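You operate a simulated robot arm through the tools that you are given. There is no shell and no other tool.

You are at the controls of a simulated robot arm. One attempt, no reset.

## Task
Stow the hose: valve shut, nozzle in its cup, wind in to the stop ball.
Fine: free the brake lever to wind, tighten it afterwards.

It is judged by the outcome, as a careful person would: the job done as asked, and still so three seconds after it is handed in. It fails if anything else is knocked over, pushed out of place, dropped, spilled or broken.

## Robot
A 6-joint arm with a three-finger gripper, fixed in place. Base frame: the origin is at the foot of the arm, x ahead of it, y to its left, z up. Units: mm, rad, N and s.
Its first joint turns from -2.897 to 2.897 rad. Payload 4.89 kg.
The TCP is the grasp point between the finger pads, 30 mm short of the fingertips. In the tool frame z runs along the fingers and y along their closing line. The gripper opens to 164 mm. The gripper's body begins 125 mm behind the TCP.
Orientation is that of the tool frame in the base frame, as a unit quaternion [x, y, z, w]. With the fingers straight down and closing along the base's y, the tool's x points along the base's -x, its y along +y and its z along -z.

## Interface
- The arm moves only by the tool arm_command. Its argument "moves" is a list of rows, each a list of 6 numbers: the shift along the tool's x, y, z in units of 25 mm (1.0 is 25 mm), then the turn, a rotation vector about the tool's x, y, z in units of 6 degrees (1.0 is 6 degrees). In form: [[x, y, z, wx, wy, wz], ...]. A call has 1 to 20 rows; each row shifts and turns the commanded pose from where the row before left it, along the tool's axes as they then stand. "grip" is the gripper command, from -1 (fully open) to 1 (shut), values between in proportion, set as the call begins (left out, the last holds). A call with a number of a shift or a turn outside -1 to 1 is refused whole. A row lasts 0.2 s, in which the tool goes at most 50 mm and 0.15 rad; a call with a longer step from one row to the next is refused whole, and so is a gripper value outside its range. A pose out of reach is approached as far as the arm can. The call stops where the force on the tool passes 90 N (or 10 N more than at its start, if that is more) or the arm is blocked; 0.2 s more then pass. The fingers move at their own pace (about 108 mm/s each) and stop on an object; they squeeze with about 27 N. The grip force told is the motor's: it shows also when the fingers shut on nothing. Time passes only in rows, and 0.2 s behind the last, so rows that do not move let the fingers close. The reply holds the time, the measured pose of the TCP, the force on the tool along the base axes, the opening and the grip force, in the units named above and with some noise, with the torque about the TCP (base axes, N m) and any sound that the robot's microphone picked up.
- Cameras (640 x 400 px; columns grow to the right, rows downward): "scene" is fixed at [234.2, 504.3, 1699.1]; the picture's right is [-0.94, -0.33, 0.00], its down [-0.10, 0.28, -0.95] and it looks along [0.32, -0.90, -0.30] (base axes); focal length 347 px, centre (320, 200). "wrist" rides on the gripper at [76, -2, -152] in the tool frame; the picture's right is [0.02, 1.00, 0.00], its down [-0.88, 0.02, -0.47] and it looks along [-0.47, 0.01, 0.88] (tool axes); focal length 247 px, centre (320, 200). There is no depth. A picture from a camera that has moved, and an enlarged one, comes with that camera's place and axes in the base frame and with its lens. The place of the scene camera against the robot may be out by one fixed shift of up to 25 mm in any direction.
- capture(camera): a new picture of that camera. The clock stands still meanwhile.
- slide_trunk(by): slides the trunk up (or, below 0, down) by that many mm; the arm rides with it, the base frame stays. It gives what a move gives, with no picture.
- enlarge(camera, box): a new picture of the part [left, top, right, bottom] of that camera's present view, enlarged. The clock stands still meanwhile.
- job_done(): hands the job in; it is judged then, once.

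Places have to be worked out from the pictures, the camera data and where the tool is seen. Open the gripper and draw the arm clear of the work before you hand the job in, unless the task says otherwise.

The tools are called after "Emit:" as name(argument=value, ...) on one line, values as JSON. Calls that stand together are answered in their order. arm_command: Moves the arm, as the interface text tells. Its arguments: {"type":"object","properties":{"moves":{"type":"array","items":{"type":"array","items":{"type":"number"}}},"grip":{"type":"number"}},"required":["moves"]} The other tools are called the same way: slide_trunk (by) slides the trunk up or down; capture (camera) takes a picture; enlarge (camera, box) takes an enlarged picture of a part of a camera's view; job_done () hands the job in.

At the start:

```text
t: 0.0
ee_pos: [241.3, -507.5, 1462.8]
tcp_rot: [0.0, 1.0, 0.0, 0.0]
wrist_force: [0.3, 0.0, 0.2]
wrist_torque: [0.02, 0.02, -0.01]
finger_gap: 164.1
grasp_force: 0.0
trunk travel left (down, up): [-325.0, 65.0]
```

scene: 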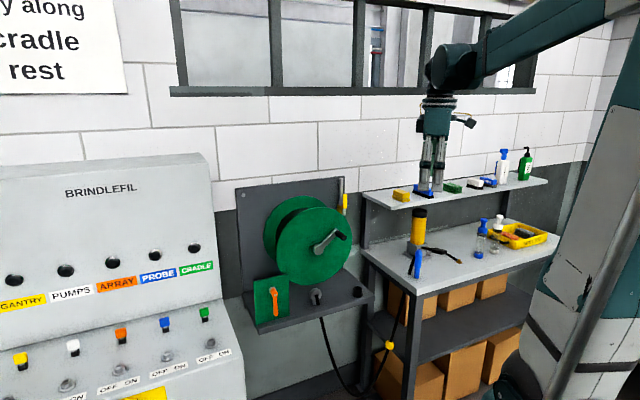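
wrist: 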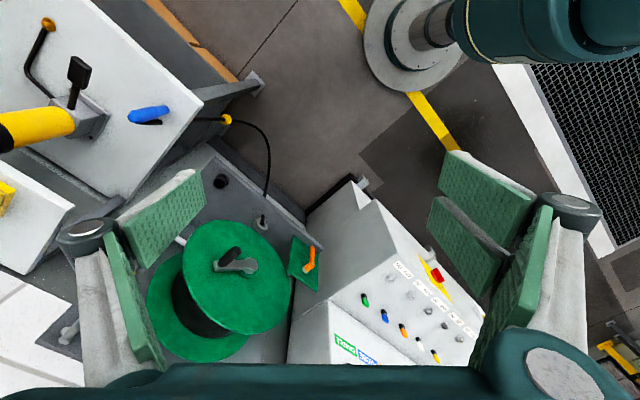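

I begin by looking closely at the reel, valve, bench and the sign on the wall.

Emit:
enlarge(camera="scene", box=[220, 170, 380, 340])

Emit:
enlarge(camera="scene", box=[350, 140, 560, 300])

Emit:
enlarge(camera="scene", box=[300, 270, 460, 400])

Emit:
enlarge(camera="scene", box=[0, 0, 220, 150])

Emit:
enlarge(camera="wrist", box=[0, 0, 330, 206])

Emit:
enlarge(camera="wrist", box=[120, 170, 360, 370])

```text
2.35 times, centred on (300, 255) of scene
camera zoom: at [234.2, 504.3, 1699.1], right [-0.94, -0.33, 0.0], down [-0.1, 0.28, -0.95], along [0.32, -0.9, -0.3], focal length 816 px, centre (367, 71)
```

zoom: 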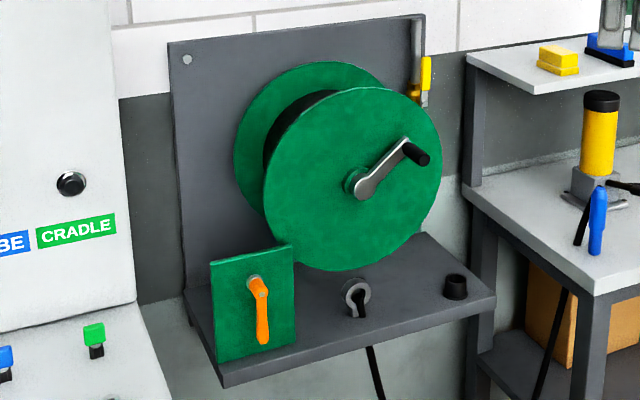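

```text
2.50 times, centred on (455, 220) of scene
camera zoom: at [234.2, 504.3, 1699.1], right [-0.94, -0.33, 0.0], down [-0.1, 0.28, -0.95], along [0.32, -0.9, -0.3], focal length 868 px, centre (-18, 150)
```

zoom: 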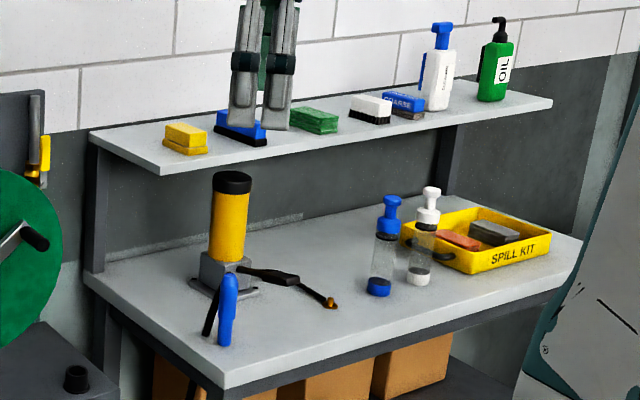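

```text
3.08 times, centred on (380, 335) of scene
camera zoom: at [234.2, 504.3, 1699.1], right [-0.94, -0.33, 0.0], down [-0.1, 0.28, -0.95], along [0.32, -0.9, -0.3], focal length 1068 px, centre (135, -215)
```

zoom: 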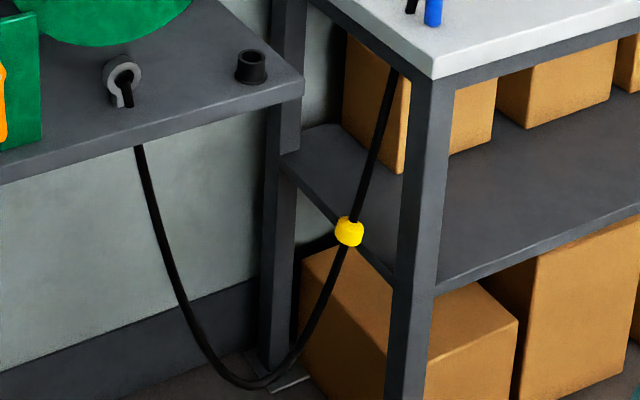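

```text
2.67 times, centred on (110, 75) of scene
camera zoom: at [234.2, 504.3, 1699.1], right [-0.94, -0.33, 0.0], down [-0.1, 0.28, -0.95], along [0.32, -0.9, -0.3], focal length 925 px, centre (880, 533)
```

zoom: 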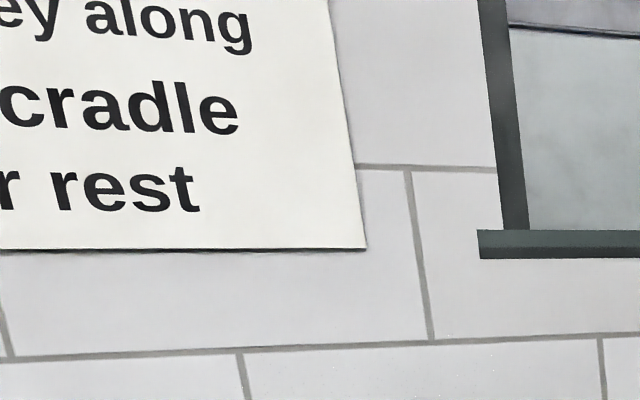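

```text
1.94 times, centred on (165, 103) of wrist
camera zoom: at [166.3, -510.4, 1615.9], right [-0.02, 1.0, 0.0], down [0.88, 0.02, 0.47], along [0.47, 0.01, -0.88], focal length 479 px, centre (621, 388)
```

zoom: 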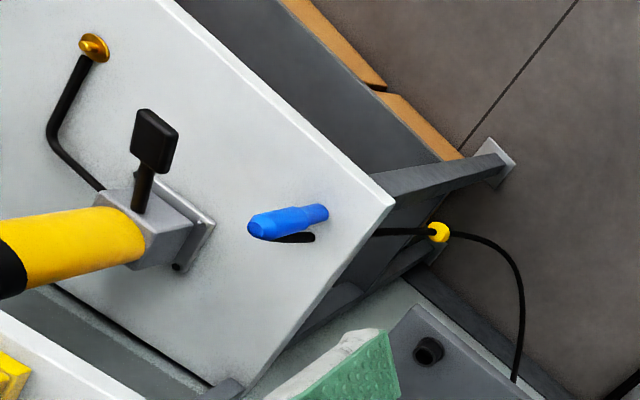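

```text
2.00 times, centred on (240, 270) of wrist
camera zoom: at [166.3, -510.4, 1615.9], right [-0.02, 1.0, 0.0], down [0.88, 0.02, 0.47], along [0.47, 0.01, -0.88], focal length 494 px, centre (480, 60)
```

zoom: 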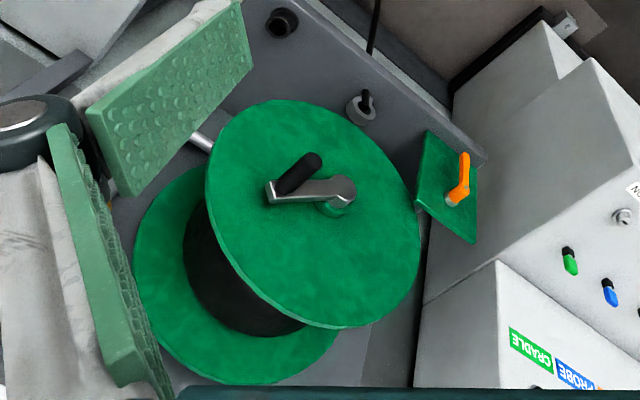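

The reel faces the arm's base, with its hub near (674, -700, 1075). The orange lever is on a green plate near (796, -541, 963), and the black cup is near (538, -869, 790). The nozzle is probably the blue piece on the bench. I'll turn the hand in place so the wrist camera can look at the reel from the front.

Emit:
arm_command(moves=[[0, 0, 0, 0, 0, -1], [0, 0, 0, 0, 0, -1], [0, 0, 0, 0, 0, -1], [0, 0, 0, 0, 0, -1], [0, 0, 0, 0, 0, -1], [0, 0, 0, 0, 0, -1], [0, 0, 0, 0, 0, -1], [0, 0, 0, 0, 0, -1], [0, 0, 0, 0, 0, -1], [0, 0, 0, 0, 0, -1], [0, 0, 0, 0, 0, -1], [0, 0, 0, 0, 0, -1]])

Emit:
capture(camera="wrist")

Emit:
capture(camera="scene")

```text
t: 2.6
ee_pos: [241.6, -508.0, 1462.7]
tcp_rot: [-0.589, 0.808, 0.0, 0.001]
wrist_force: [-0.5, 1.0, 0.1]
wrist_torque: [-0.03, 0.01, 0.02]
finger_gap: 164.2
grasp_force: 0.1
trunk travel left (down, up): [-325.0, 65.0]
```

```text
taken
camera wrist: at [220.9, -582.1, 1616.1], right [-0.96, 0.29, 0.0], down [0.25, 0.84, 0.47], along [0.14, 0.45, -0.88], focal length 247 px, centre (320, 200)
```

wrist: 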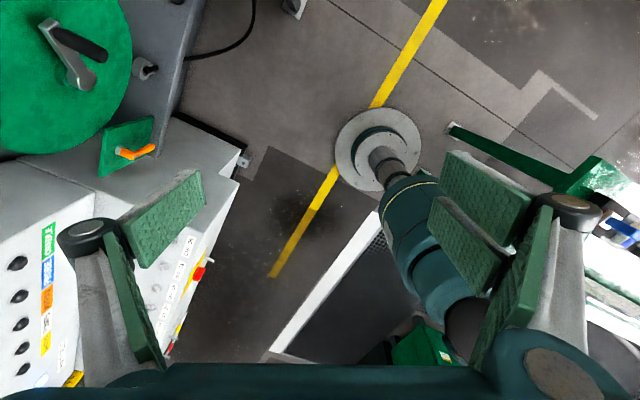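

```text
taken
```

scene: 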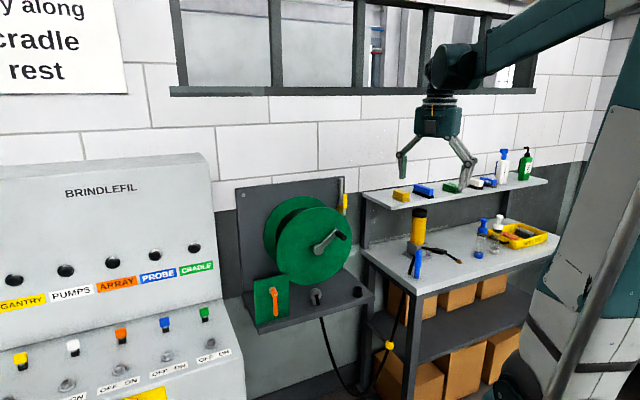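

The hand turned cleanly. I keep turning and then pitch the tool up toward the reel.

Emit:
arm_command(moves=[[0, 0, 0, 0, 0, -1], [0, 0, 0, 0, 0, -1], [0, 0, 0, 0, 0, -1], [0, 0, 0, 0, 0, -1], [0, 0, 0, 0, 0, -1], [0, 0, 0, 0, 0, -1], [0, 0, 0, 0, 0, -1], [0, 0, 0, 0, 0, -1], [0, 0, 0, 0, 0, -1], [0, 0, 0, 0, 0, -1], [0, 0, 0, 0, 0, -1], [0, 0, 0, 0, 0, -1], [0, 0, 0, 0, 1, 0], [0, 0, 0, 0, 1, 0], [0, 0, 0, 0, 1, 0], [0, 0, 0, 0, 1, 0], [0, 0, 0, 0, 1, 0], [0, 0, 0, 0, 1, 0], [0, 0, 0, 0, 1, 0]])

Emit:
capture(camera="wrist")

Emit:
capture(camera="scene")

```text
t: 5.9
ee_pos: [280.7, -595.8, 1485.6]
tcp_rot: [0.782, -0.6, 0.134, 0.103]
wrist_force: [-0.2, -0.2, -0.9]
wrist_torque: [0.08, 0.02, 0.01]
finger_gap: 163.7
grasp_force: 0.2
out of reach, approached as far as the arm can: row 6, 7, 8, 9, 10, 11, 12
trunk travel left (down, up): [-325.0, 65.0]
stopped in row 16: the arm was blocked; the commanded pose is now the measured one
```

```text
taken
camera wrist: at [289.2, -616.6, 1655.4], right [-0.96, -0.28, 0.01], down [-0.27, 0.95, 0.15], along [-0.05, 0.14, -0.99], focal length 247 px, centre (320, 200)
```

wrist: 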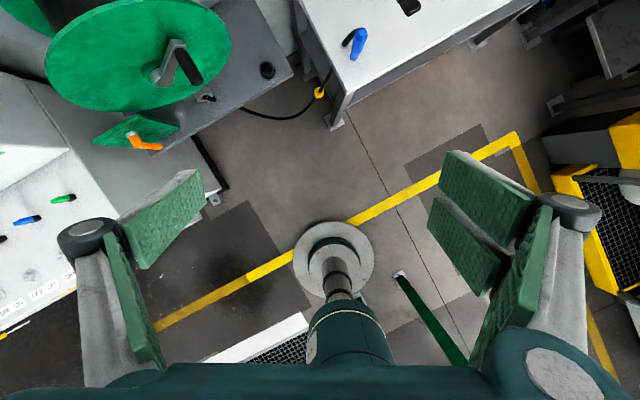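

```text
taken
```

scene: 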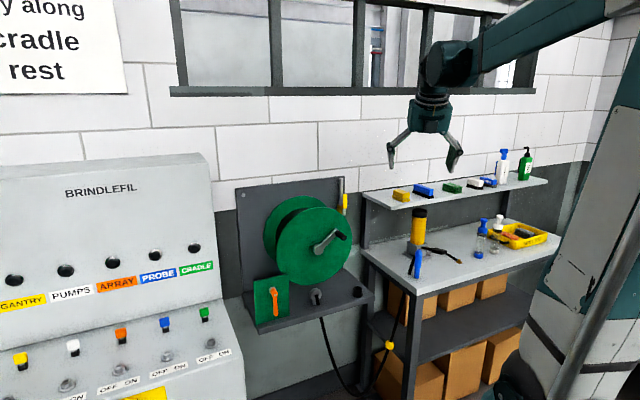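

The wrist joint hits its limit in that direction, so I go back to level. I'll face the reel with the camera on the lower side of the hand instead.

Emit:
arm_command(moves=[[0, 0, 0, 0, -1, 0], [0, 0, 0, 0, -1, 0], [0, 0, 0, 0, -1, 0], [0, 0, 0, 0, -0.25, 0], [0, 0, 0, 0, 0, 1], [0, 0, 0, 0, 0, 1], [0, 0, 0, 0, 0, 1], [0, 0, 0, 0, 0, 1], [0, 0, 0, 0, 0, 1], [0, 0, 0, 0, 0, 1], [0, 0, 0, 0, 0, 1], [0, 0, 0, 0, 0, 1], [0, 0, 0, 0, 0, 1], [0, 0, 0, 0, 0, 1], [0, 0, 0, 0, 0, 1]])

Emit:
capture(camera="wrist")

```text
t: 9.1
ee_pos: [279.0, -595.7, 1485.9]
tcp_rot: [-0.333, 0.943, -0.001, 0.0]
wrist_force: [-0.2, 0.0, -0.2]
wrist_torque: [0.04, 0.02, -0.03]
finger_gap: 164.1
grasp_force: 0.2
trunk travel left (down, up): [-325.0, 65.0]
```

```text
taken
camera wrist: at [222.3, -643.9, 1638.8], right [-0.64, 0.76, 0.0], down [0.67, 0.57, 0.47], along [0.36, 0.3, -0.88], focal length 247 px, centre (320, 200)
```

wrist: 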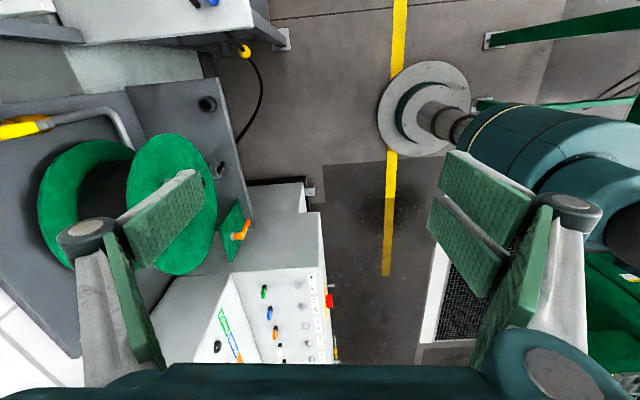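

I had the sign of the yaw wrong. I turn the other way to face the reel, moving to a spot in front of it and lower.

Emit:
arm_command(moves=[[0, 0, 0, 0, 0, 1], [0, 0, 0, 0, 0, 1], [0, 0, 0, 0, 0, 1], [0, 0, 0, 0, 0, 1], [0, 0, 0, 0, 0, 1], [0, 0, 0, 0, 0, 1], [0, 0, 0, 0, 0, 1], [0, 0, 0, 0, 0, 1], [0, 0, 0, 0, 0, 1], [0, 0, 0, 0, 0, 1], [0, 0, 0, 0, 0, 1], [0, 0, 0, 0, 0, 1], [0, 0, 0, 0, 0, 1], [0.42, 0.94, 1, 0, 0, 0], [0.42, 0.94, 1, 0, 0, 0], [0.42, 0.94, 1, 0, 0, 0], [0.42, 0.94, 1, 0, 0, 0], [0.42, 0.94, 1, 0, 0, 0], [0.42, 0.94, 1, 0, 0, 0], [0.42, 0.94, 1, 0, 0, 0]])

Emit:
capture(camera="wrist")

Emit:
capture(camera="scene")

```text
t: 13.3
ee_pos: [327.1, -422.5, 1310.6]
tcp_rot: [0.333, 0.943, 0.0, 0.0]
wrist_force: [-0.6, 0.5, -0.2]
wrist_torque: [0.03, 0.0, 0.01]
finger_gap: 164.2
grasp_force: 0.1
trunk travel left (down, up): [-325.0, 65.0]
```

```text
taken
camera wrist: at [268.5, -375.8, 1463.7], right [0.61, 0.79, 0.0], down [0.7, -0.54, 0.47], along [0.37, -0.29, -0.88], focal length 247 px, centre (320, 200)
```

wrist: 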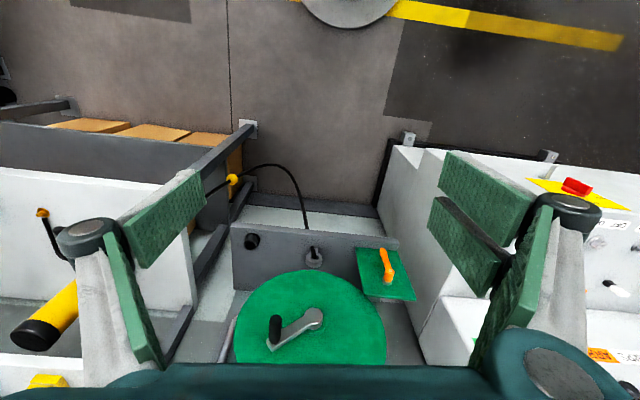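

```text
taken
```

scene: 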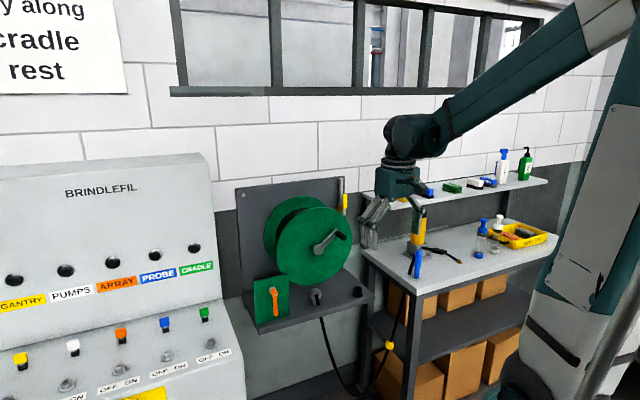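

The hand is now aligned with the reel's face. I pitch it outward so the camera looks at the front of the reel.

Emit:
arm_command(moves=[[0, 0, 0, 0, -1, 0], [0, 0, 0, 0, -1, 0], [0, 0, 0, 0, -1, 0], [0, 0, 0, 0, -1, 0], [0, 0, 0, 0, -1, 0], [0, 0, 0, 0, -1, 0]])

Emit:
capture(camera="wrist")

Emit:
capture(camera="scene")

```text
t: 14.4
ee_pos: [374.2, -502.7, 1334.3]
tcp_rot: [0.326, 0.917, -0.077, 0.215]
wrist_force: [0.2, -0.8, -0.1]
wrist_torque: [0.12, 0.07, 0.01]
finger_gap: 164.0
grasp_force: 0.0
trunk travel left (down, up): [-325.0, 65.0]
stopped in row 5: the arm was blocked; the commanded pose is now the measured one
```

```text
taken
camera wrist: at [267.5, -418.5, 1436.7], right [0.62, 0.79, -0.01], down [0.46, -0.35, 0.82], along [0.64, -0.51, -0.58], focal length 247 px, centre (320, 200)
```

wrist: 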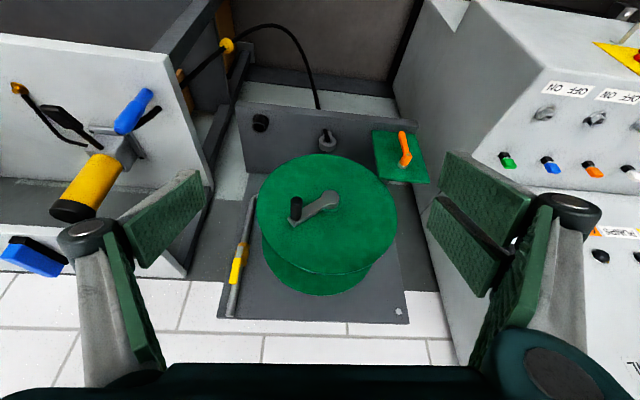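

```text
taken
```

scene: 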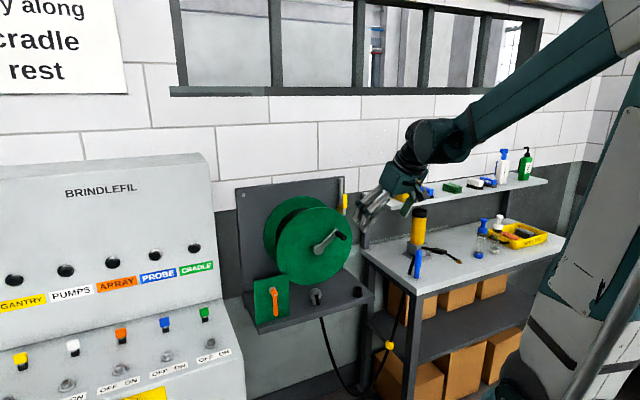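

The view is good now. The tool swung nearer because the arm can't fold further here. I enlarge the details.

Emit:
enlarge(camera="wrist", box=[220, 90, 440, 230])

Emit:
enlarge(camera="wrist", box=[200, 180, 360, 330])

Emit:
enlarge(camera="wrist", box=[0, 20, 260, 180])

Emit:
enlarge(camera="scene", box=[310, 165, 370, 210])

Emit:
enlarge(camera="scene", box=[245, 265, 375, 335])

```text
2.86 times, centred on (330, 160) of wrist
camera zoom: at [267.5, -418.5, 1436.7], right [0.62, 0.79, -0.01], down [0.46, -0.35, 0.82], along [0.64, -0.51, -0.58], focal length 706 px, centre (291, 314)
```

zoom: 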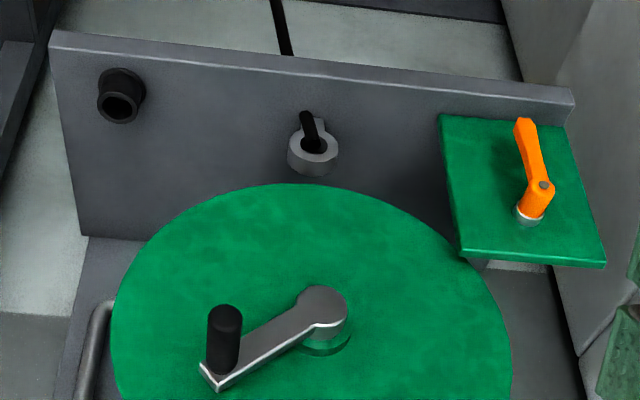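

```text
2.67 times, centred on (280, 255) of wrist
camera zoom: at [267.5, -418.5, 1436.7], right [0.62, 0.79, -0.01], down [0.46, -0.35, 0.82], along [0.64, -0.51, -0.58], focal length 659 px, centre (427, 53)
```

zoom: 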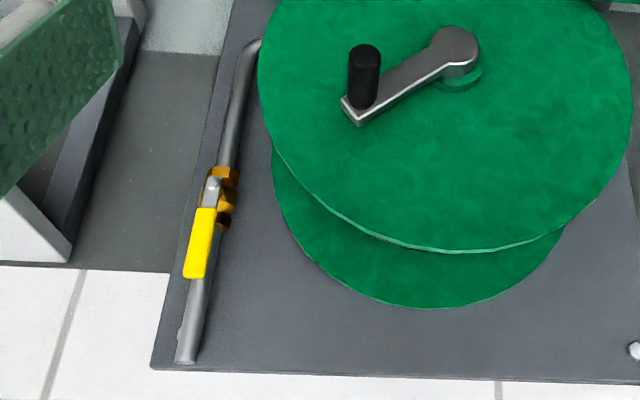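

```text
2.46 times, centred on (130, 100) of wrist
camera zoom: at [267.5, -418.5, 1436.7], right [0.62, 0.79, -0.01], down [0.46, -0.35, 0.82], along [0.64, -0.51, -0.58], focal length 608 px, centre (788, 446)
```

zoom: 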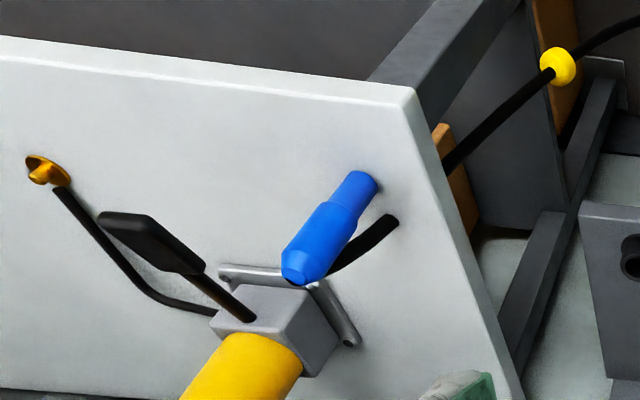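

```text
8.89 times, centred on (340, 188) of scene
camera zoom: at [234.2, 504.3, 1699.1], right [-0.94, -0.33, 0.0], down [-0.1, 0.28, -0.95], along [0.32, -0.9, -0.3], focal length 3085 px, centre (142, 311)
```

zoom: 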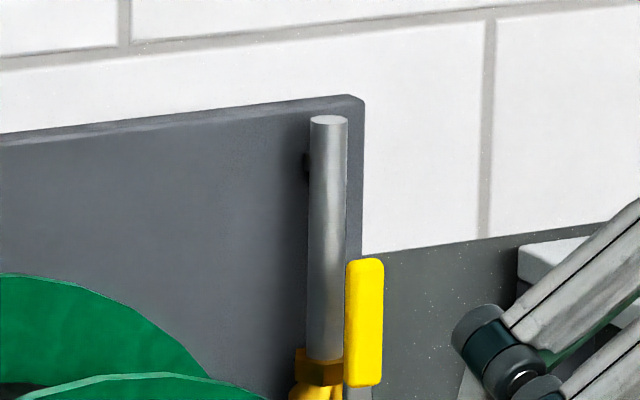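

```text
4.92 times, centred on (310, 300) of scene
camera zoom: at [234.2, 504.3, 1699.1], right [-0.94, -0.33, 0.0], down [-0.1, 0.28, -0.95], along [0.32, -0.9, -0.3], focal length 1708 px, centre (369, -292)
```

zoom: 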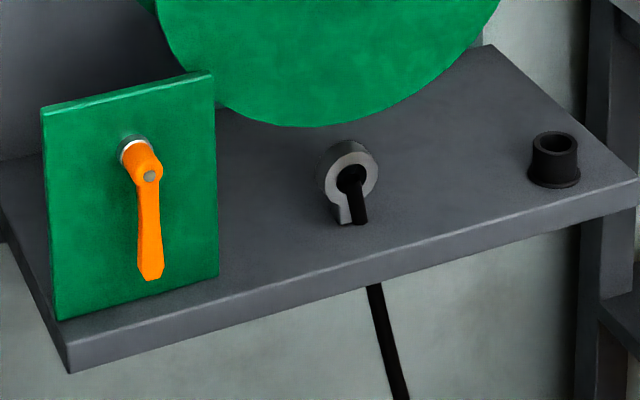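

The yellow lever is the pipe valve: it lies along the pipe, so it's open. The orange clamp lever is the brake, and the blue nozzle stands upright on the bench near (272, -932). I move the camera toward the nozzle for a closer look, staying in front of the bench edge.

Emit:
arm_command(moves=[[0, 0, 0, 0.434, 0, 0.889], [0, 0, 0, 0.434, 0, 0.889], [0, 0, 0, 0.434, 0, 0.889], [0, 0, 0, 0.434, 0, 0.889], [0, 0, 0, 0.434, 0, 0.889], [0, 0, 0, 0.434, 0, 0.889], [-0.243, -0.733, 0.987, 0, 0, 0], [-0.243, -0.733, 0.987, 0, 0, 0], [-0.243, -0.733, 0.987, 0, 0, 0], [-0.243, -0.733, 0.987, 0, 0, 0], [-0.243, -0.733, 0.987, 0, 0, 0], [-0.243, -0.733, 0.987, 0, 0, 0], [-0.243, -0.733, 0.987, 0, 0, 0], [-0.243, -0.733, 0.987, 0, 0, 0], [-0.243, -0.733, 0.987, 0, 0, 0]])

Emit:
capture(camera="wrist")

Emit:
capture(camera="scene")

```text
t: 17.6
ee_pos: [253.4, -685.4, 1158.8]
tcp_rot: [0.591, 0.774, -0.138, 0.183]
wrist_force: [0.7, 0.2, 0.8]
wrist_torque: [-0.08, 0.11, -0.01]
finger_gap: 164.1
grasp_force: 0.0
trunk travel left (down, up): [-325.0, 65.0]
```

```text
taken
camera wrist: at [215.8, -554.8, 1260.7], right [0.96, 0.28, 0.0], down [0.17, -0.55, 0.82], along [0.23, -0.78, -0.58], focal length 247 px, centre (320, 200)
```

wrist: 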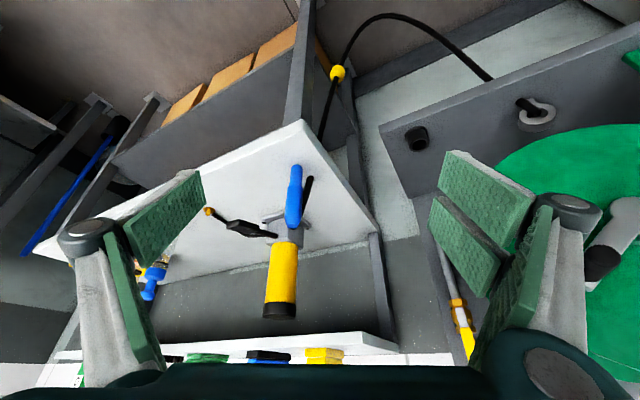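

```text
taken
```

scene: 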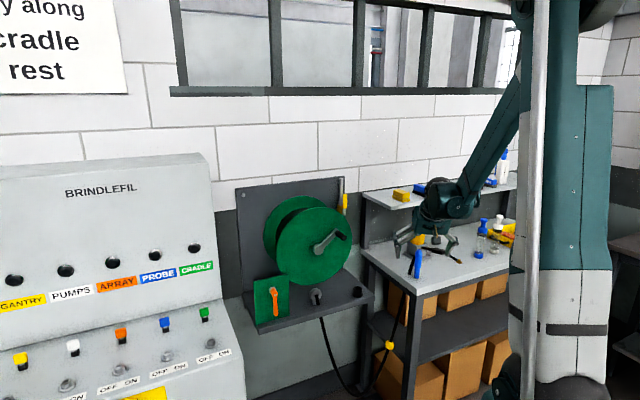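

Emit:
enlarge(camera="wrist", box=[200, 130, 400, 260])

Emit:
enlarge(camera="wrist", box=[300, 0, 600, 190])

Emit:
enlarge(camera="wrist", box=[420, 240, 520, 400])

```text
3.08 times, centred on (300, 195) of wrist
camera zoom: at [215.8, -554.8, 1260.7], right [0.96, 0.28, 0.0], down [0.17, -0.55, 0.82], along [0.23, -0.78, -0.58], focal length 760 px, centre (382, 215)
```

zoom: 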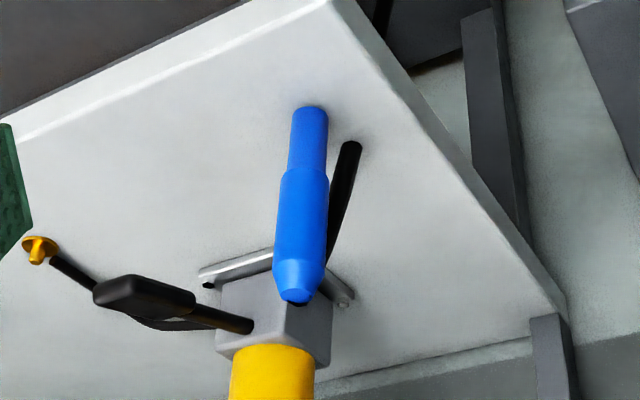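

```text
2.11 times, centred on (450, 95) of wrist
camera zoom: at [215.8, -554.8, 1260.7], right [0.96, 0.28, 0.0], down [0.17, -0.55, 0.82], along [0.23, -0.78, -0.58], focal length 520 px, centre (46, 421)
```

zoom: 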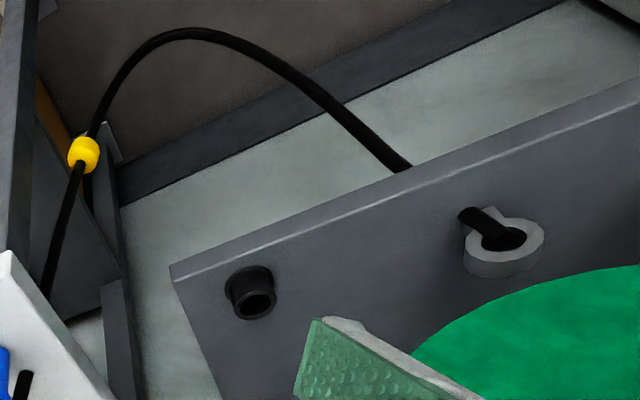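

```text
2.50 times, centred on (470, 320) of wrist
camera zoom: at [215.8, -554.8, 1260.7], right [0.96, 0.28, 0.0], down [0.17, -0.55, 0.82], along [0.23, -0.78, -0.58], focal length 617 px, centre (-55, -100)
```

zoom: 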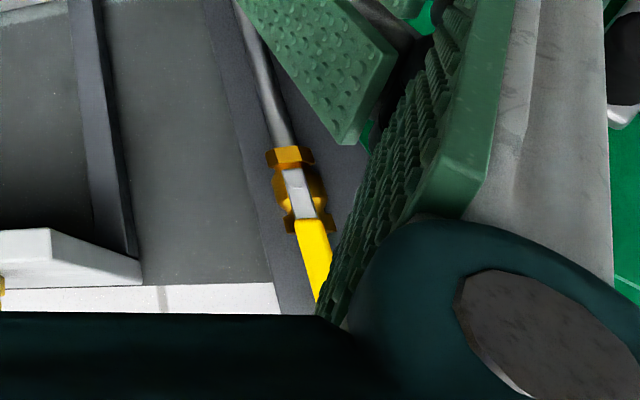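

I now have the nozzle at about (276, -945), running from z≈891 to 1033 with its narrow end down. The cup rim is about (515, -832, 867), the hub about (660, -695, 1088) and the valve stem about (603, -952, 1174). The valve lever faces the front and points up. I close the fingers, turn back toward the reel and begin pitching outward while advancing.

Emit:
arm_command(moves=[[0, 0, 0, -0.434, 0, -0.889], [0, 0, 0, -0.434, 0, -0.889], [0, 0, 0, -0.434, 0, -0.889], [0, 0, 0, -0.434, 0, -0.889], [0, 0, 0, -0.434, 0, -0.889], [0, 0, 0, -0.434, 0, -0.889], [-0.94, 0, 0.24, 0, -1, 0], [-0.91, 0, 0.33, 0, -1, 0], [-0.87, 0, 0.43, 0, -1, 0], [-0.82, 0, 0.52, 0, -1, 0], [-0.76, 0, 0.6, 0, -1, 0]], grip=1)

Emit:
capture(camera="wrist")

Emit:
capture(camera="scene")

```text
t: 20.0
ee_pos: [344.0, -760.4, 1184.5]
tcp_rot: [0.295, 0.829, -0.159, 0.447]
wrist_force: [-1.1, -0.5, 0.5]
wrist_torque: [-0.01, 0.02, -0.05]
finger_gap: 0.3
grasp_force: 26.8
trunk travel left (down, up): [-325.0, 65.0]
```

```text
taken
camera wrist: at [212.4, -654.9, 1204.9], right [0.62, 0.78, -0.02], down [0.08, -0.04, 1.0], along [0.78, -0.62, -0.09], focal length 247 px, centre (320, 200)
```

wrist: 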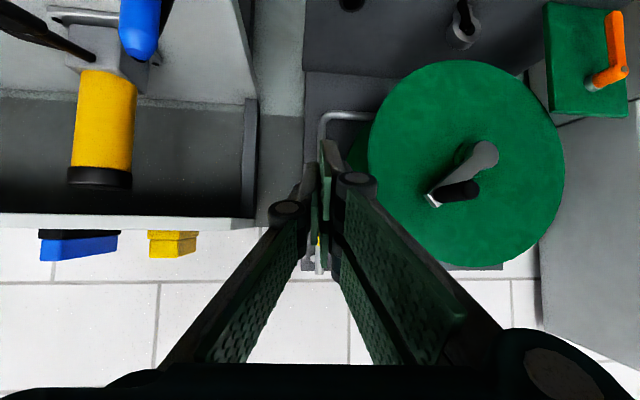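

```text
taken
```

scene: 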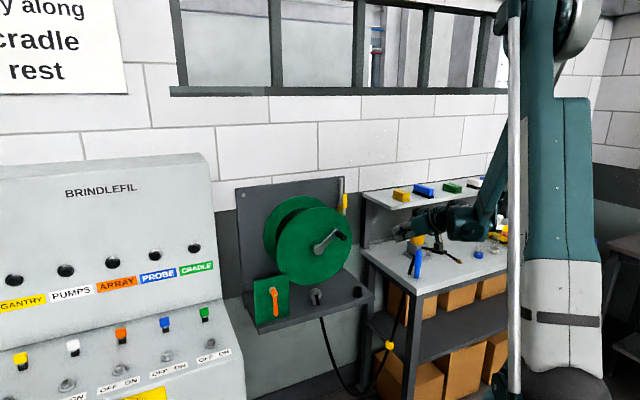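

This is a clear head-on, upside-down view of the reel. I enlarge the relevant parts.

Emit:
enlarge(camera="wrist", box=[360, 0, 640, 175])

Emit:
enlarge(camera="wrist", box=[270, 90, 390, 280])

Emit:
enlarge(camera="wrist", box=[360, 100, 580, 280])

```text
2.29 times, centred on (500, 88) of wrist
camera zoom: at [212.4, -654.9, 1204.9], right [0.62, 0.78, -0.02], down [0.08, -0.04, 1.0], along [0.78, -0.62, -0.09], focal length 564 px, centre (-91, 457)
```

zoom: 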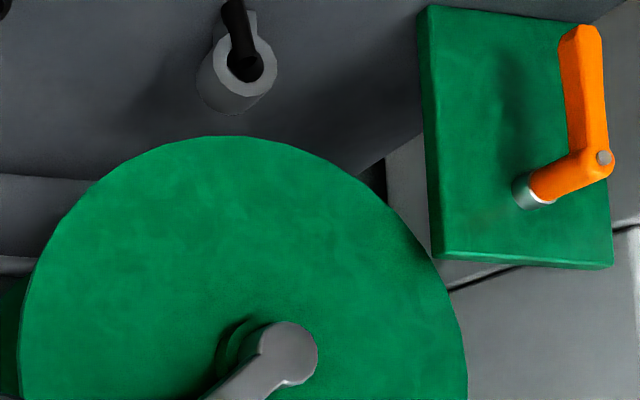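

```text
2.11 times, centred on (330, 185) of wrist
camera zoom: at [212.4, -654.9, 1204.9], right [0.62, 0.78, -0.02], down [0.08, -0.04, 1.0], along [0.78, -0.62, -0.09], focal length 520 px, centre (299, 232)
```

zoom: 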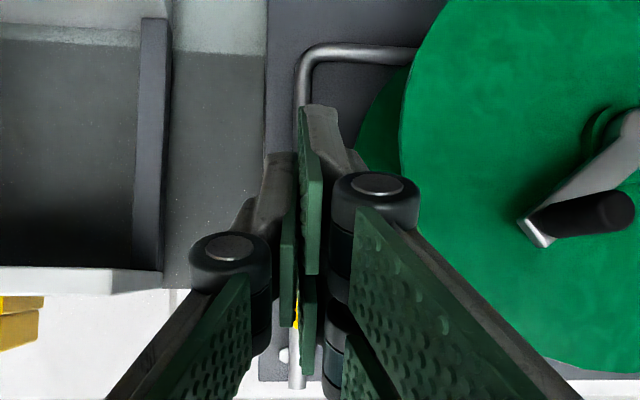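

```text
2.22 times, centred on (470, 190) of wrist
camera zoom: at [212.4, -654.9, 1204.9], right [0.62, 0.78, -0.02], down [0.08, -0.04, 1.0], along [0.78, -0.62, -0.09], focal length 549 px, centre (-13, 222)
```

zoom: 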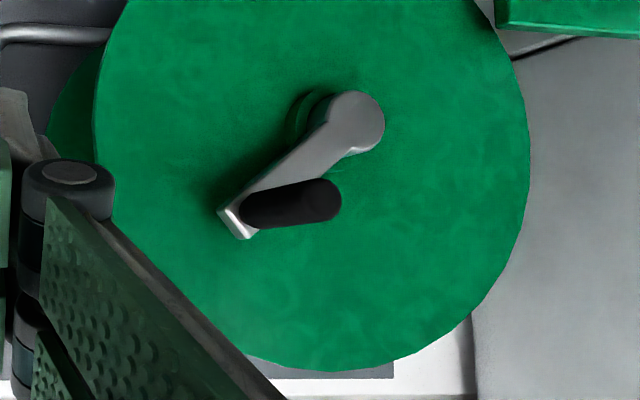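

I'm in line with the valve. I finish pitching to horizontal while moving outward and a little to the reel side of the lever, then look again.

Emit:
arm_command(moves=[[-0.78, 0.25, 0.62, 0, -1, 0], [-0.71, 0.25, 0.7, 0, -1, 0], [-0.63, 0.25, 0.77, 0, -1, 0], [-0.55, 0.25, 0.83, 0, -1, 0], [-0.46, 0.25, 0.88, 0, -1, 0], [-0.37, 0.25, 0.93, 0, -0.67, 0]])

Emit:
capture(camera="wrist")

Emit:
capture(camera="scene")

```text
t: 21.4
ee_pos: [476.0, -821.3, 1230.1]
tcp_rot: [0.237, 0.662, -0.239, 0.669]
wrist_force: [-0.1, -0.1, 0.9]
wrist_torque: [0.03, 0.03, 0.04]
finger_gap: 0.3
grasp_force: 26.4
trunk travel left (down, up): [-325.0, 65.0]
```

```text
taken
camera wrist: at [359.5, -726.6, 1152.8], right [0.63, 0.78, -0.02], down [-0.36, 0.32, 0.88], along [0.69, -0.55, 0.48], focal length 247 px, centre (320, 200)
```

wrist: 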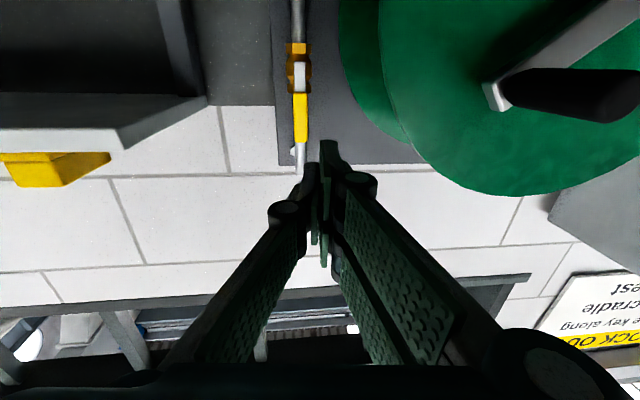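

```text
taken
```

scene: 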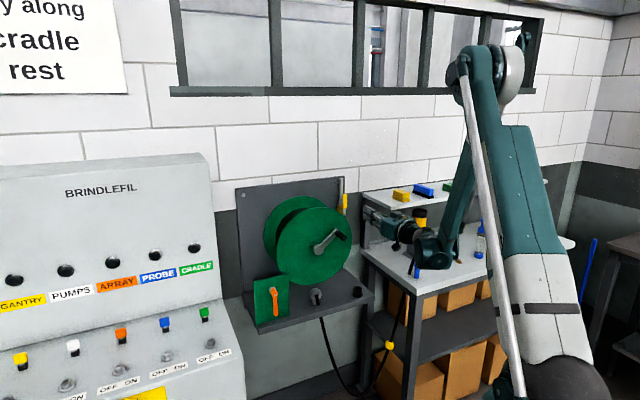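

The valve lever shows clearly just to the left of the fingers in this flipped view. Its pivot is at z≈1160 and its tip at z≈1247. I shift 8 mm clear of it and go down 8 mm, then advance so the fingertips end up beside the lever.

Emit:
arm_command(moves=[[0.32, 0.4, 0, 0, 0, 0], [0, 0, 1, 0, 0, 0], [0, 0, 1, 0, 0, 0], [0, 0, 1, 0, 0, 0], [0, 0, 1, 0, 0, 0], [0, 0, 1, 0, 0, 0], [0, 0, 0.6, 0, 0, 0]])

Emit:
capture(camera="wrist")

Emit:
enlarge(camera="scene", box=[310, 160, 430, 240])

```text
t: 23.0
ee_pos: [591.4, -903.5, 1222.6]
tcp_rot: [0.235, 0.663, -0.237, 0.669]
wrist_force: [0.1, 0.1, -0.3]
wrist_torque: [0.01, 0.0, 0.01]
finger_gap: 0.0
grasp_force: 27.0
trunk travel left (down, up): [-325.0, 65.0]
```

```text
taken
camera wrist: at [474.1, -807.4, 1145.8], right [0.63, 0.78, -0.02], down [-0.36, 0.32, 0.88], along [0.69, -0.55, 0.48], focal length 247 px, centre (320, 200)
```

wrist: 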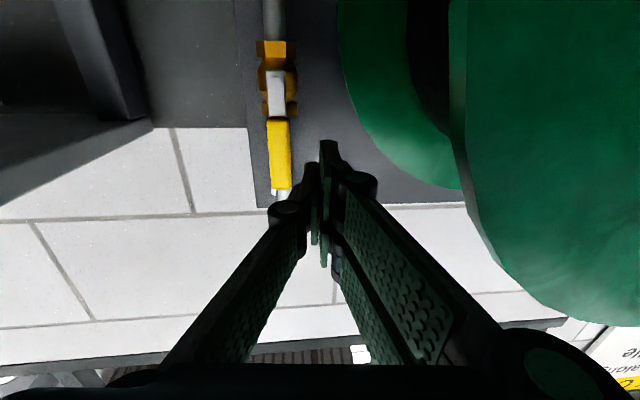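

```text
5.00 times, centred on (370, 200) of scene
camera zoom: at [234.2, 504.3, 1699.1], right [-0.94, -0.33, 0.0], down [-0.1, 0.28, -0.95], along [0.32, -0.9, -0.3], focal length 1735 px, centre (70, 200)
```

zoom: 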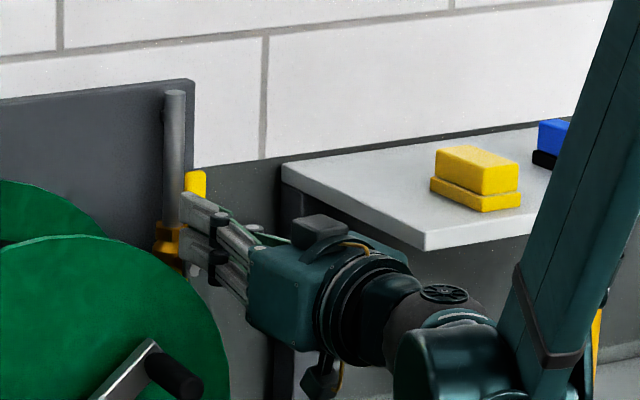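

The lever's front face is about 30 mm beyond the fingertips (n≈-1089) and 25 mm to the side. I advance 40 mm and begin to push it sideways on an arc, about a third of the way first.

Emit:
arm_command(moves=[[0, 0, 0.8, 0, 0, 0], [0, 0, 0.8, 0, 0, 0], [0, -0.6, 0, 0, 0, 0], [0.124, -0.334, 0, 0, 0, 0], [-0.248, -0.334, 0, 0, 0, 0], [0.056, -0.68, 0, 0, 0, 0]])

Emit:
capture(camera="wrist")

Emit:
enlarge(camera="scene", box=[310, 160, 430, 240])

```text
t: 24.4
ee_pos: [591.7, -961.9, 1229.6]
tcp_rot: [0.234, 0.663, -0.238, 0.67]
wrist_force: [-43.4, 67.6, -20.0]
wrist_torque: [3.31, 2.07, 0.5]
finger_gap: 5.8
grasp_force: 44.9
trunk travel left (down, up): [-325.0, 65.0]
```

```text
taken
camera wrist: at [473.7, -867.5, 1150.5], right [0.63, 0.78, -0.02], down [-0.36, 0.32, 0.88], along [0.69, -0.54, 0.48], focal length 247 px, centre (320, 200)
```

wrist: 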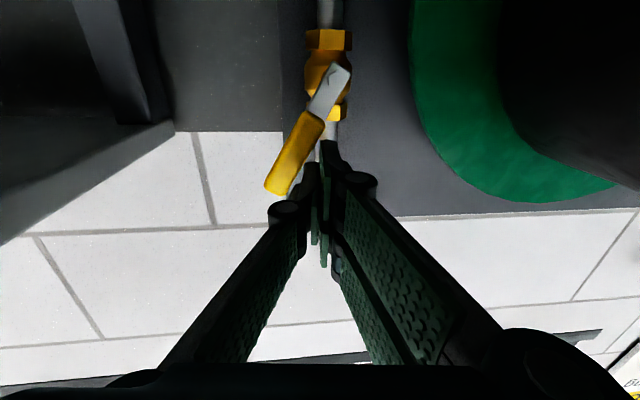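

```text
5.00 times, centred on (370, 200) of scene
camera zoom: at [234.2, 504.3, 1699.1], right [-0.94, -0.33, 0.0], down [-0.1, 0.28, -0.95], along [0.32, -0.9, -0.3], focal length 1735 px, centre (70, 200)
```

zoom: 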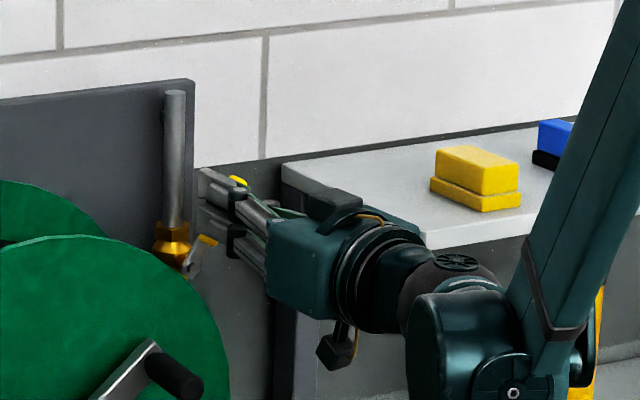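

The lever turned about 30° clockwise, but the tips are also pressing outward with about 76 N. I back off a few millimetres and read the force.

Emit:
arm_command(moves=[[0, 0, -0.24, 0, 0, 0], [0, 0, 0, 0, 0, 0]])

Emit:
enlarge(camera="wrist", box=[240, 0, 420, 240])

```text
t: 25.0
ee_pos: [587.2, -962.1, 1226.8]
tcp_rot: [0.235, 0.663, -0.238, 0.67]
wrist_force: [0.0, -0.3, 0.2]
wrist_torque: [-0.01, 0.02, -0.03]
finger_gap: 0.2
grasp_force: 45.3
trunk travel left (down, up): [-325.0, 65.0]
```

```text
1.67 times, centred on (330, 120) of wrist
camera zoom: at [470.1, -867.3, 1148.9], right [0.63, 0.77, -0.02], down [-0.36, 0.32, 0.88], along [0.69, -0.55, 0.48], focal length 412 px, centre (303, 333)
```

zoom: 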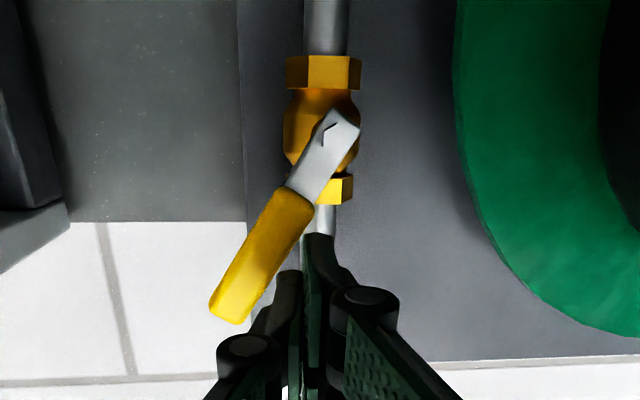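

The force is gone, so the tips had been touching the pipe. I carry on along the arc to the horizontal position.

Emit:
arm_command(moves=[[0.36, -0.64, 0, 0, 0, 0], [0.384, -0.56, 0, 0, 0, 0], [0.516, -0.44, 0, 0, 0, 0], [0.616, -0.292, 0, 0, 0, 0], [0.2, 0, 0, 0, 0, 0]])

Emit:
capture(camera="wrist")

Emit:
enlarge(camera="scene", box=[310, 160, 430, 240])

```text
t: 26.2
ee_pos: [556.8, -996.1, 1176.9]
tcp_rot: [0.235, 0.663, -0.238, 0.67]
wrist_force: [-34.4, 75.6, 0.1]
wrist_torque: [0.82, 0.24, 0.51]
finger_gap: 0.3
grasp_force: 45.3
trunk travel left (down, up): [-325.0, 65.0]
```

```text
taken
camera wrist: at [438.2, -900.8, 1099.7], right [0.63, 0.78, -0.02], down [-0.36, 0.32, 0.87], along [0.69, -0.54, 0.48], focal length 247 px, centre (320, 200)
```

wrist: 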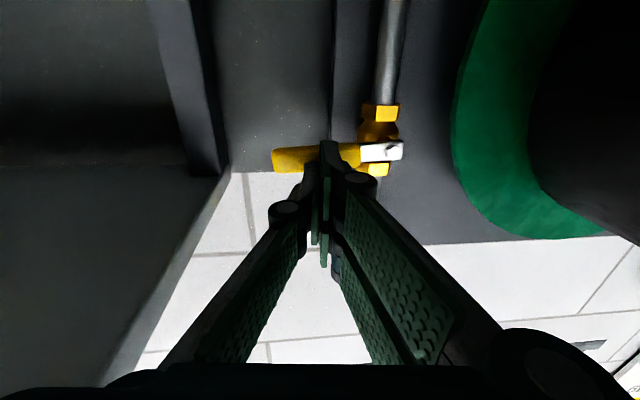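

```text
5.00 times, centred on (370, 200) of scene
camera zoom: at [234.2, 504.3, 1699.1], right [-0.94, -0.33, 0.0], down [-0.1, 0.28, -0.95], along [0.32, -0.9, -0.3], focal length 1735 px, centre (70, 200)
```

zoom: 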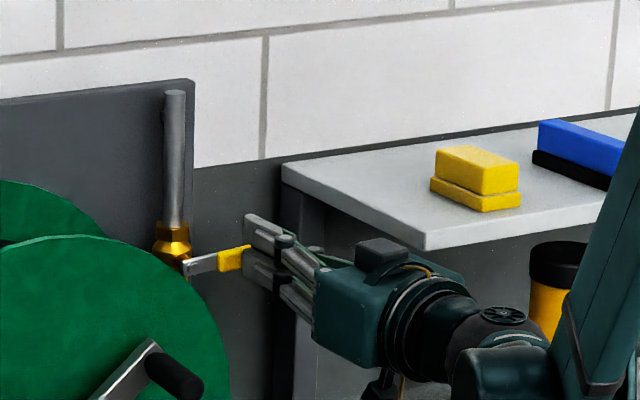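

The lever is nearly horizontal, but the tips seem to be riding on its front face. I back off, rise, reach a bit deeper over it, and press down to seat it against its stop.

Emit:
arm_command(moves=[[0, 0, -0.5, 0, 0, 0], [-1, 0, 0, 0, 0, 0], [0, 0, 1, 0, 0, 0], [0.5, 0, 0, 0, 0, 0], [0.4, 0, 0, 0, 0, 0], [0, 0, 0, 0, 0, 0]])

Emit:
capture(camera="wrist")

Emit:
enlarge(camera="scene", box=[320, 180, 400, 233])

```text
t: 27.0
ee_pos: [553.8, -998.1, 1199.7]
tcp_rot: [0.235, 0.663, -0.24, 0.669]
wrist_force: [-30.2, 35.3, -0.2]
wrist_torque: [1.06, 0.83, 0.27]
finger_gap: 0.0
grasp_force: 45.3
trunk travel left (down, up): [-325.0, 65.0]
stopped in row 3: the force on the tool passed its limit at 137 N (the readings are from after the stop); the commanded pose is now the measured one
```

```text
taken
camera wrist: at [436.2, -902.7, 1121.3], right [0.63, 0.77, -0.03], down [-0.36, 0.32, 0.88], along [0.69, -0.55, 0.48], focal length 247 px, centre (320, 200)
```

wrist: 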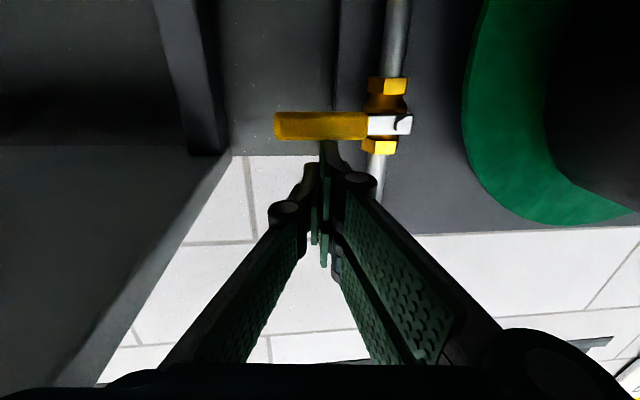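

```text
7.55 times, centred on (360, 206) of scene
camera zoom: at [234.2, 504.3, 1699.1], right [-0.94, -0.33, 0.0], down [-0.1, 0.28, -0.95], along [0.32, -0.9, -0.3], focal length 2619 px, centre (18, 151)
```

zoom: 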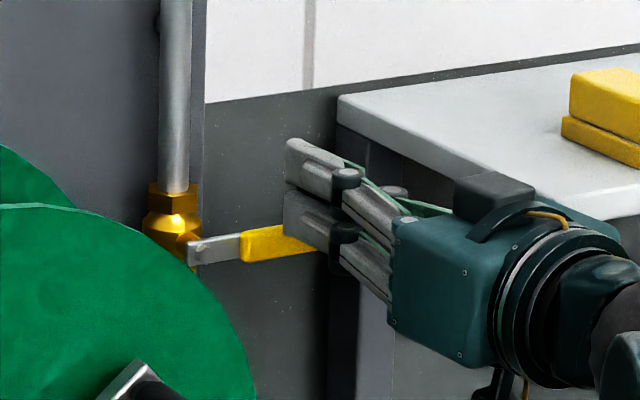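

The tips were touching the wall (n≈-1091), and the lever now looks level. I back off the wall and press down lightly to check it is at its stop.

Emit:
arm_command(moves=[[0, 0, -0.35, 0, 0, 0], [0.5, 0, 0, 0, 0, 0], [0.4, 0, 0, 0, 0, 0], [0.2, 0, 0, 0, 0, 0], [0.15, 0, 0, 0, 0, 0], [0, 0, 0, 0, 0, 0]])

Emit:
capture(camera="wrist")

```text
t: 28.4
ee_pos: [550.6, -994.0, 1165.4]
tcp_rot: [0.235, 0.664, -0.239, 0.669]
wrist_force: [-0.3, 0.4, 0.4]
wrist_torque: [0.0, 0.03, -0.01]
finger_gap: 0.0
grasp_force: 45.3
trunk travel left (down, up): [-325.0, 65.0]
```

```text
taken
camera wrist: at [432.6, -899.7, 1088.1], right [0.63, 0.77, -0.03], down [-0.36, 0.32, 0.88], along [0.69, -0.55, 0.48], focal length 247 px, centre (320, 200)
```

wrist: 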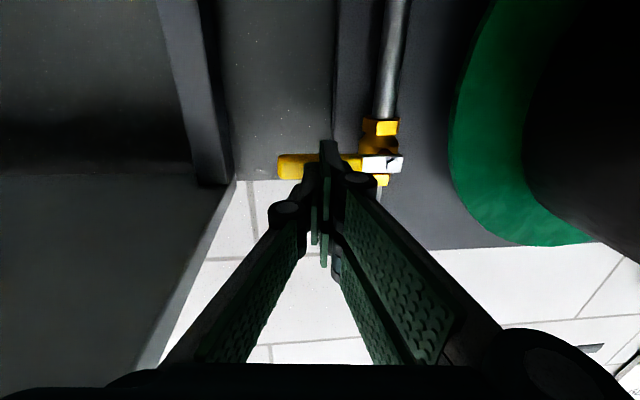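

No force here, and by the earlier torques the contact was the lever's front face with the lower finger edge. To confirm it is at its stop, I rise 55 mm above it, reach 20 mm deeper, and come down gently.

Emit:
arm_command(moves=[[0, 0, -0.4, 0, 0, 0], [-1, 0, 0, 0, 0, 0], [-1, 0, 0, 0, 0, 0], [-0.2, 0, 0, 0, 0, 0], [0, 0, 0.8, 0, 0, 0], [0, 0, 0.4, 0, 0, 0], [0.3, 0, 0, 0, 0, 0], [0.2, 0, 0, 0, 0, 0]])

Emit:
capture(camera="wrist")

Emit:
enlarge(camera="scene", box=[320, 180, 400, 233])

```text
t: 30.2
ee_pos: [565.5, -1006.4, 1207.6]
tcp_rot: [0.234, 0.664, -0.239, 0.669]
wrist_force: [-0.6, 0.7, 0.8]
wrist_torque: [0.03, 0.01, -0.01]
finger_gap: 0.0
grasp_force: 44.9
trunk travel left (down, up): [-325.0, 65.0]
```

```text
taken
camera wrist: at [447.6, -911.8, 1130.3], right [0.63, 0.77, -0.03], down [-0.36, 0.32, 0.88], along [0.69, -0.55, 0.48], focal length 247 px, centre (320, 200)
```

wrist: 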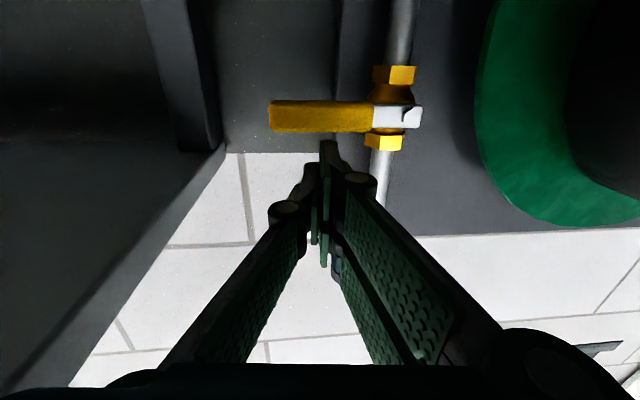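

```text
7.55 times, centred on (360, 206) of scene
camera zoom: at [234.2, 504.3, 1699.1], right [-0.94, -0.33, 0.0], down [-0.1, 0.28, -0.95], along [0.32, -0.9, -0.3], focal length 2619 px, centre (18, 151)
```

zoom: 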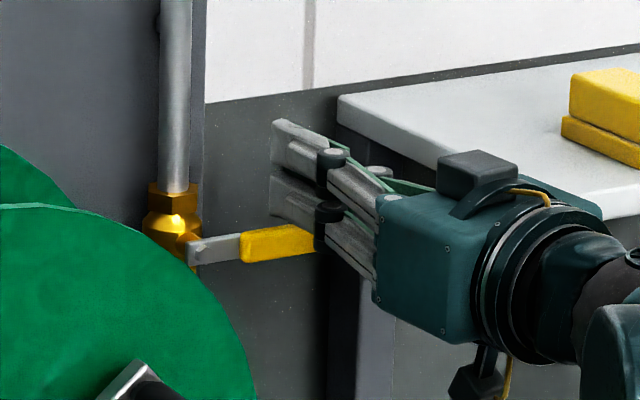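

The way is clear. I press down in small steps onto the lever.

Emit:
arm_command(moves=[[0.2, 0, 0, 0, 0, 0], [0.2, 0, 0, 0, 0, 0], [0.2, 0, 0, 0, 0, 0], [0, 0, 0, 0, 0, 0]])

Emit:
capture(camera="wrist")

```text
t: 31.1
ee_pos: [564.6, -1006.4, 1199.8]
tcp_rot: [0.236, 0.662, -0.239, 0.67]
wrist_force: [-4.3, 5.7, 42.4]
wrist_torque: [-0.35, -0.6, 0.27]
finger_gap: 0.1
grasp_force: 44.6
trunk travel left (down, up): [-325.0, 65.0]
stopped in row 4: the force on the tool passed its limit at 95 N (the readings are from after the stop); the commanded pose is now the measured one
```

```text
taken
camera wrist: at [447.7, -911.3, 1121.6], right [0.63, 0.77, -0.02], down [-0.36, 0.32, 0.87], along [0.68, -0.55, 0.48], focal length 247 px, centre (320, 200)
```

wrist: 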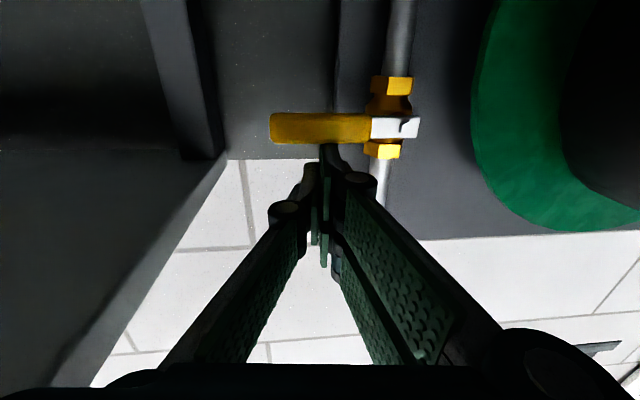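

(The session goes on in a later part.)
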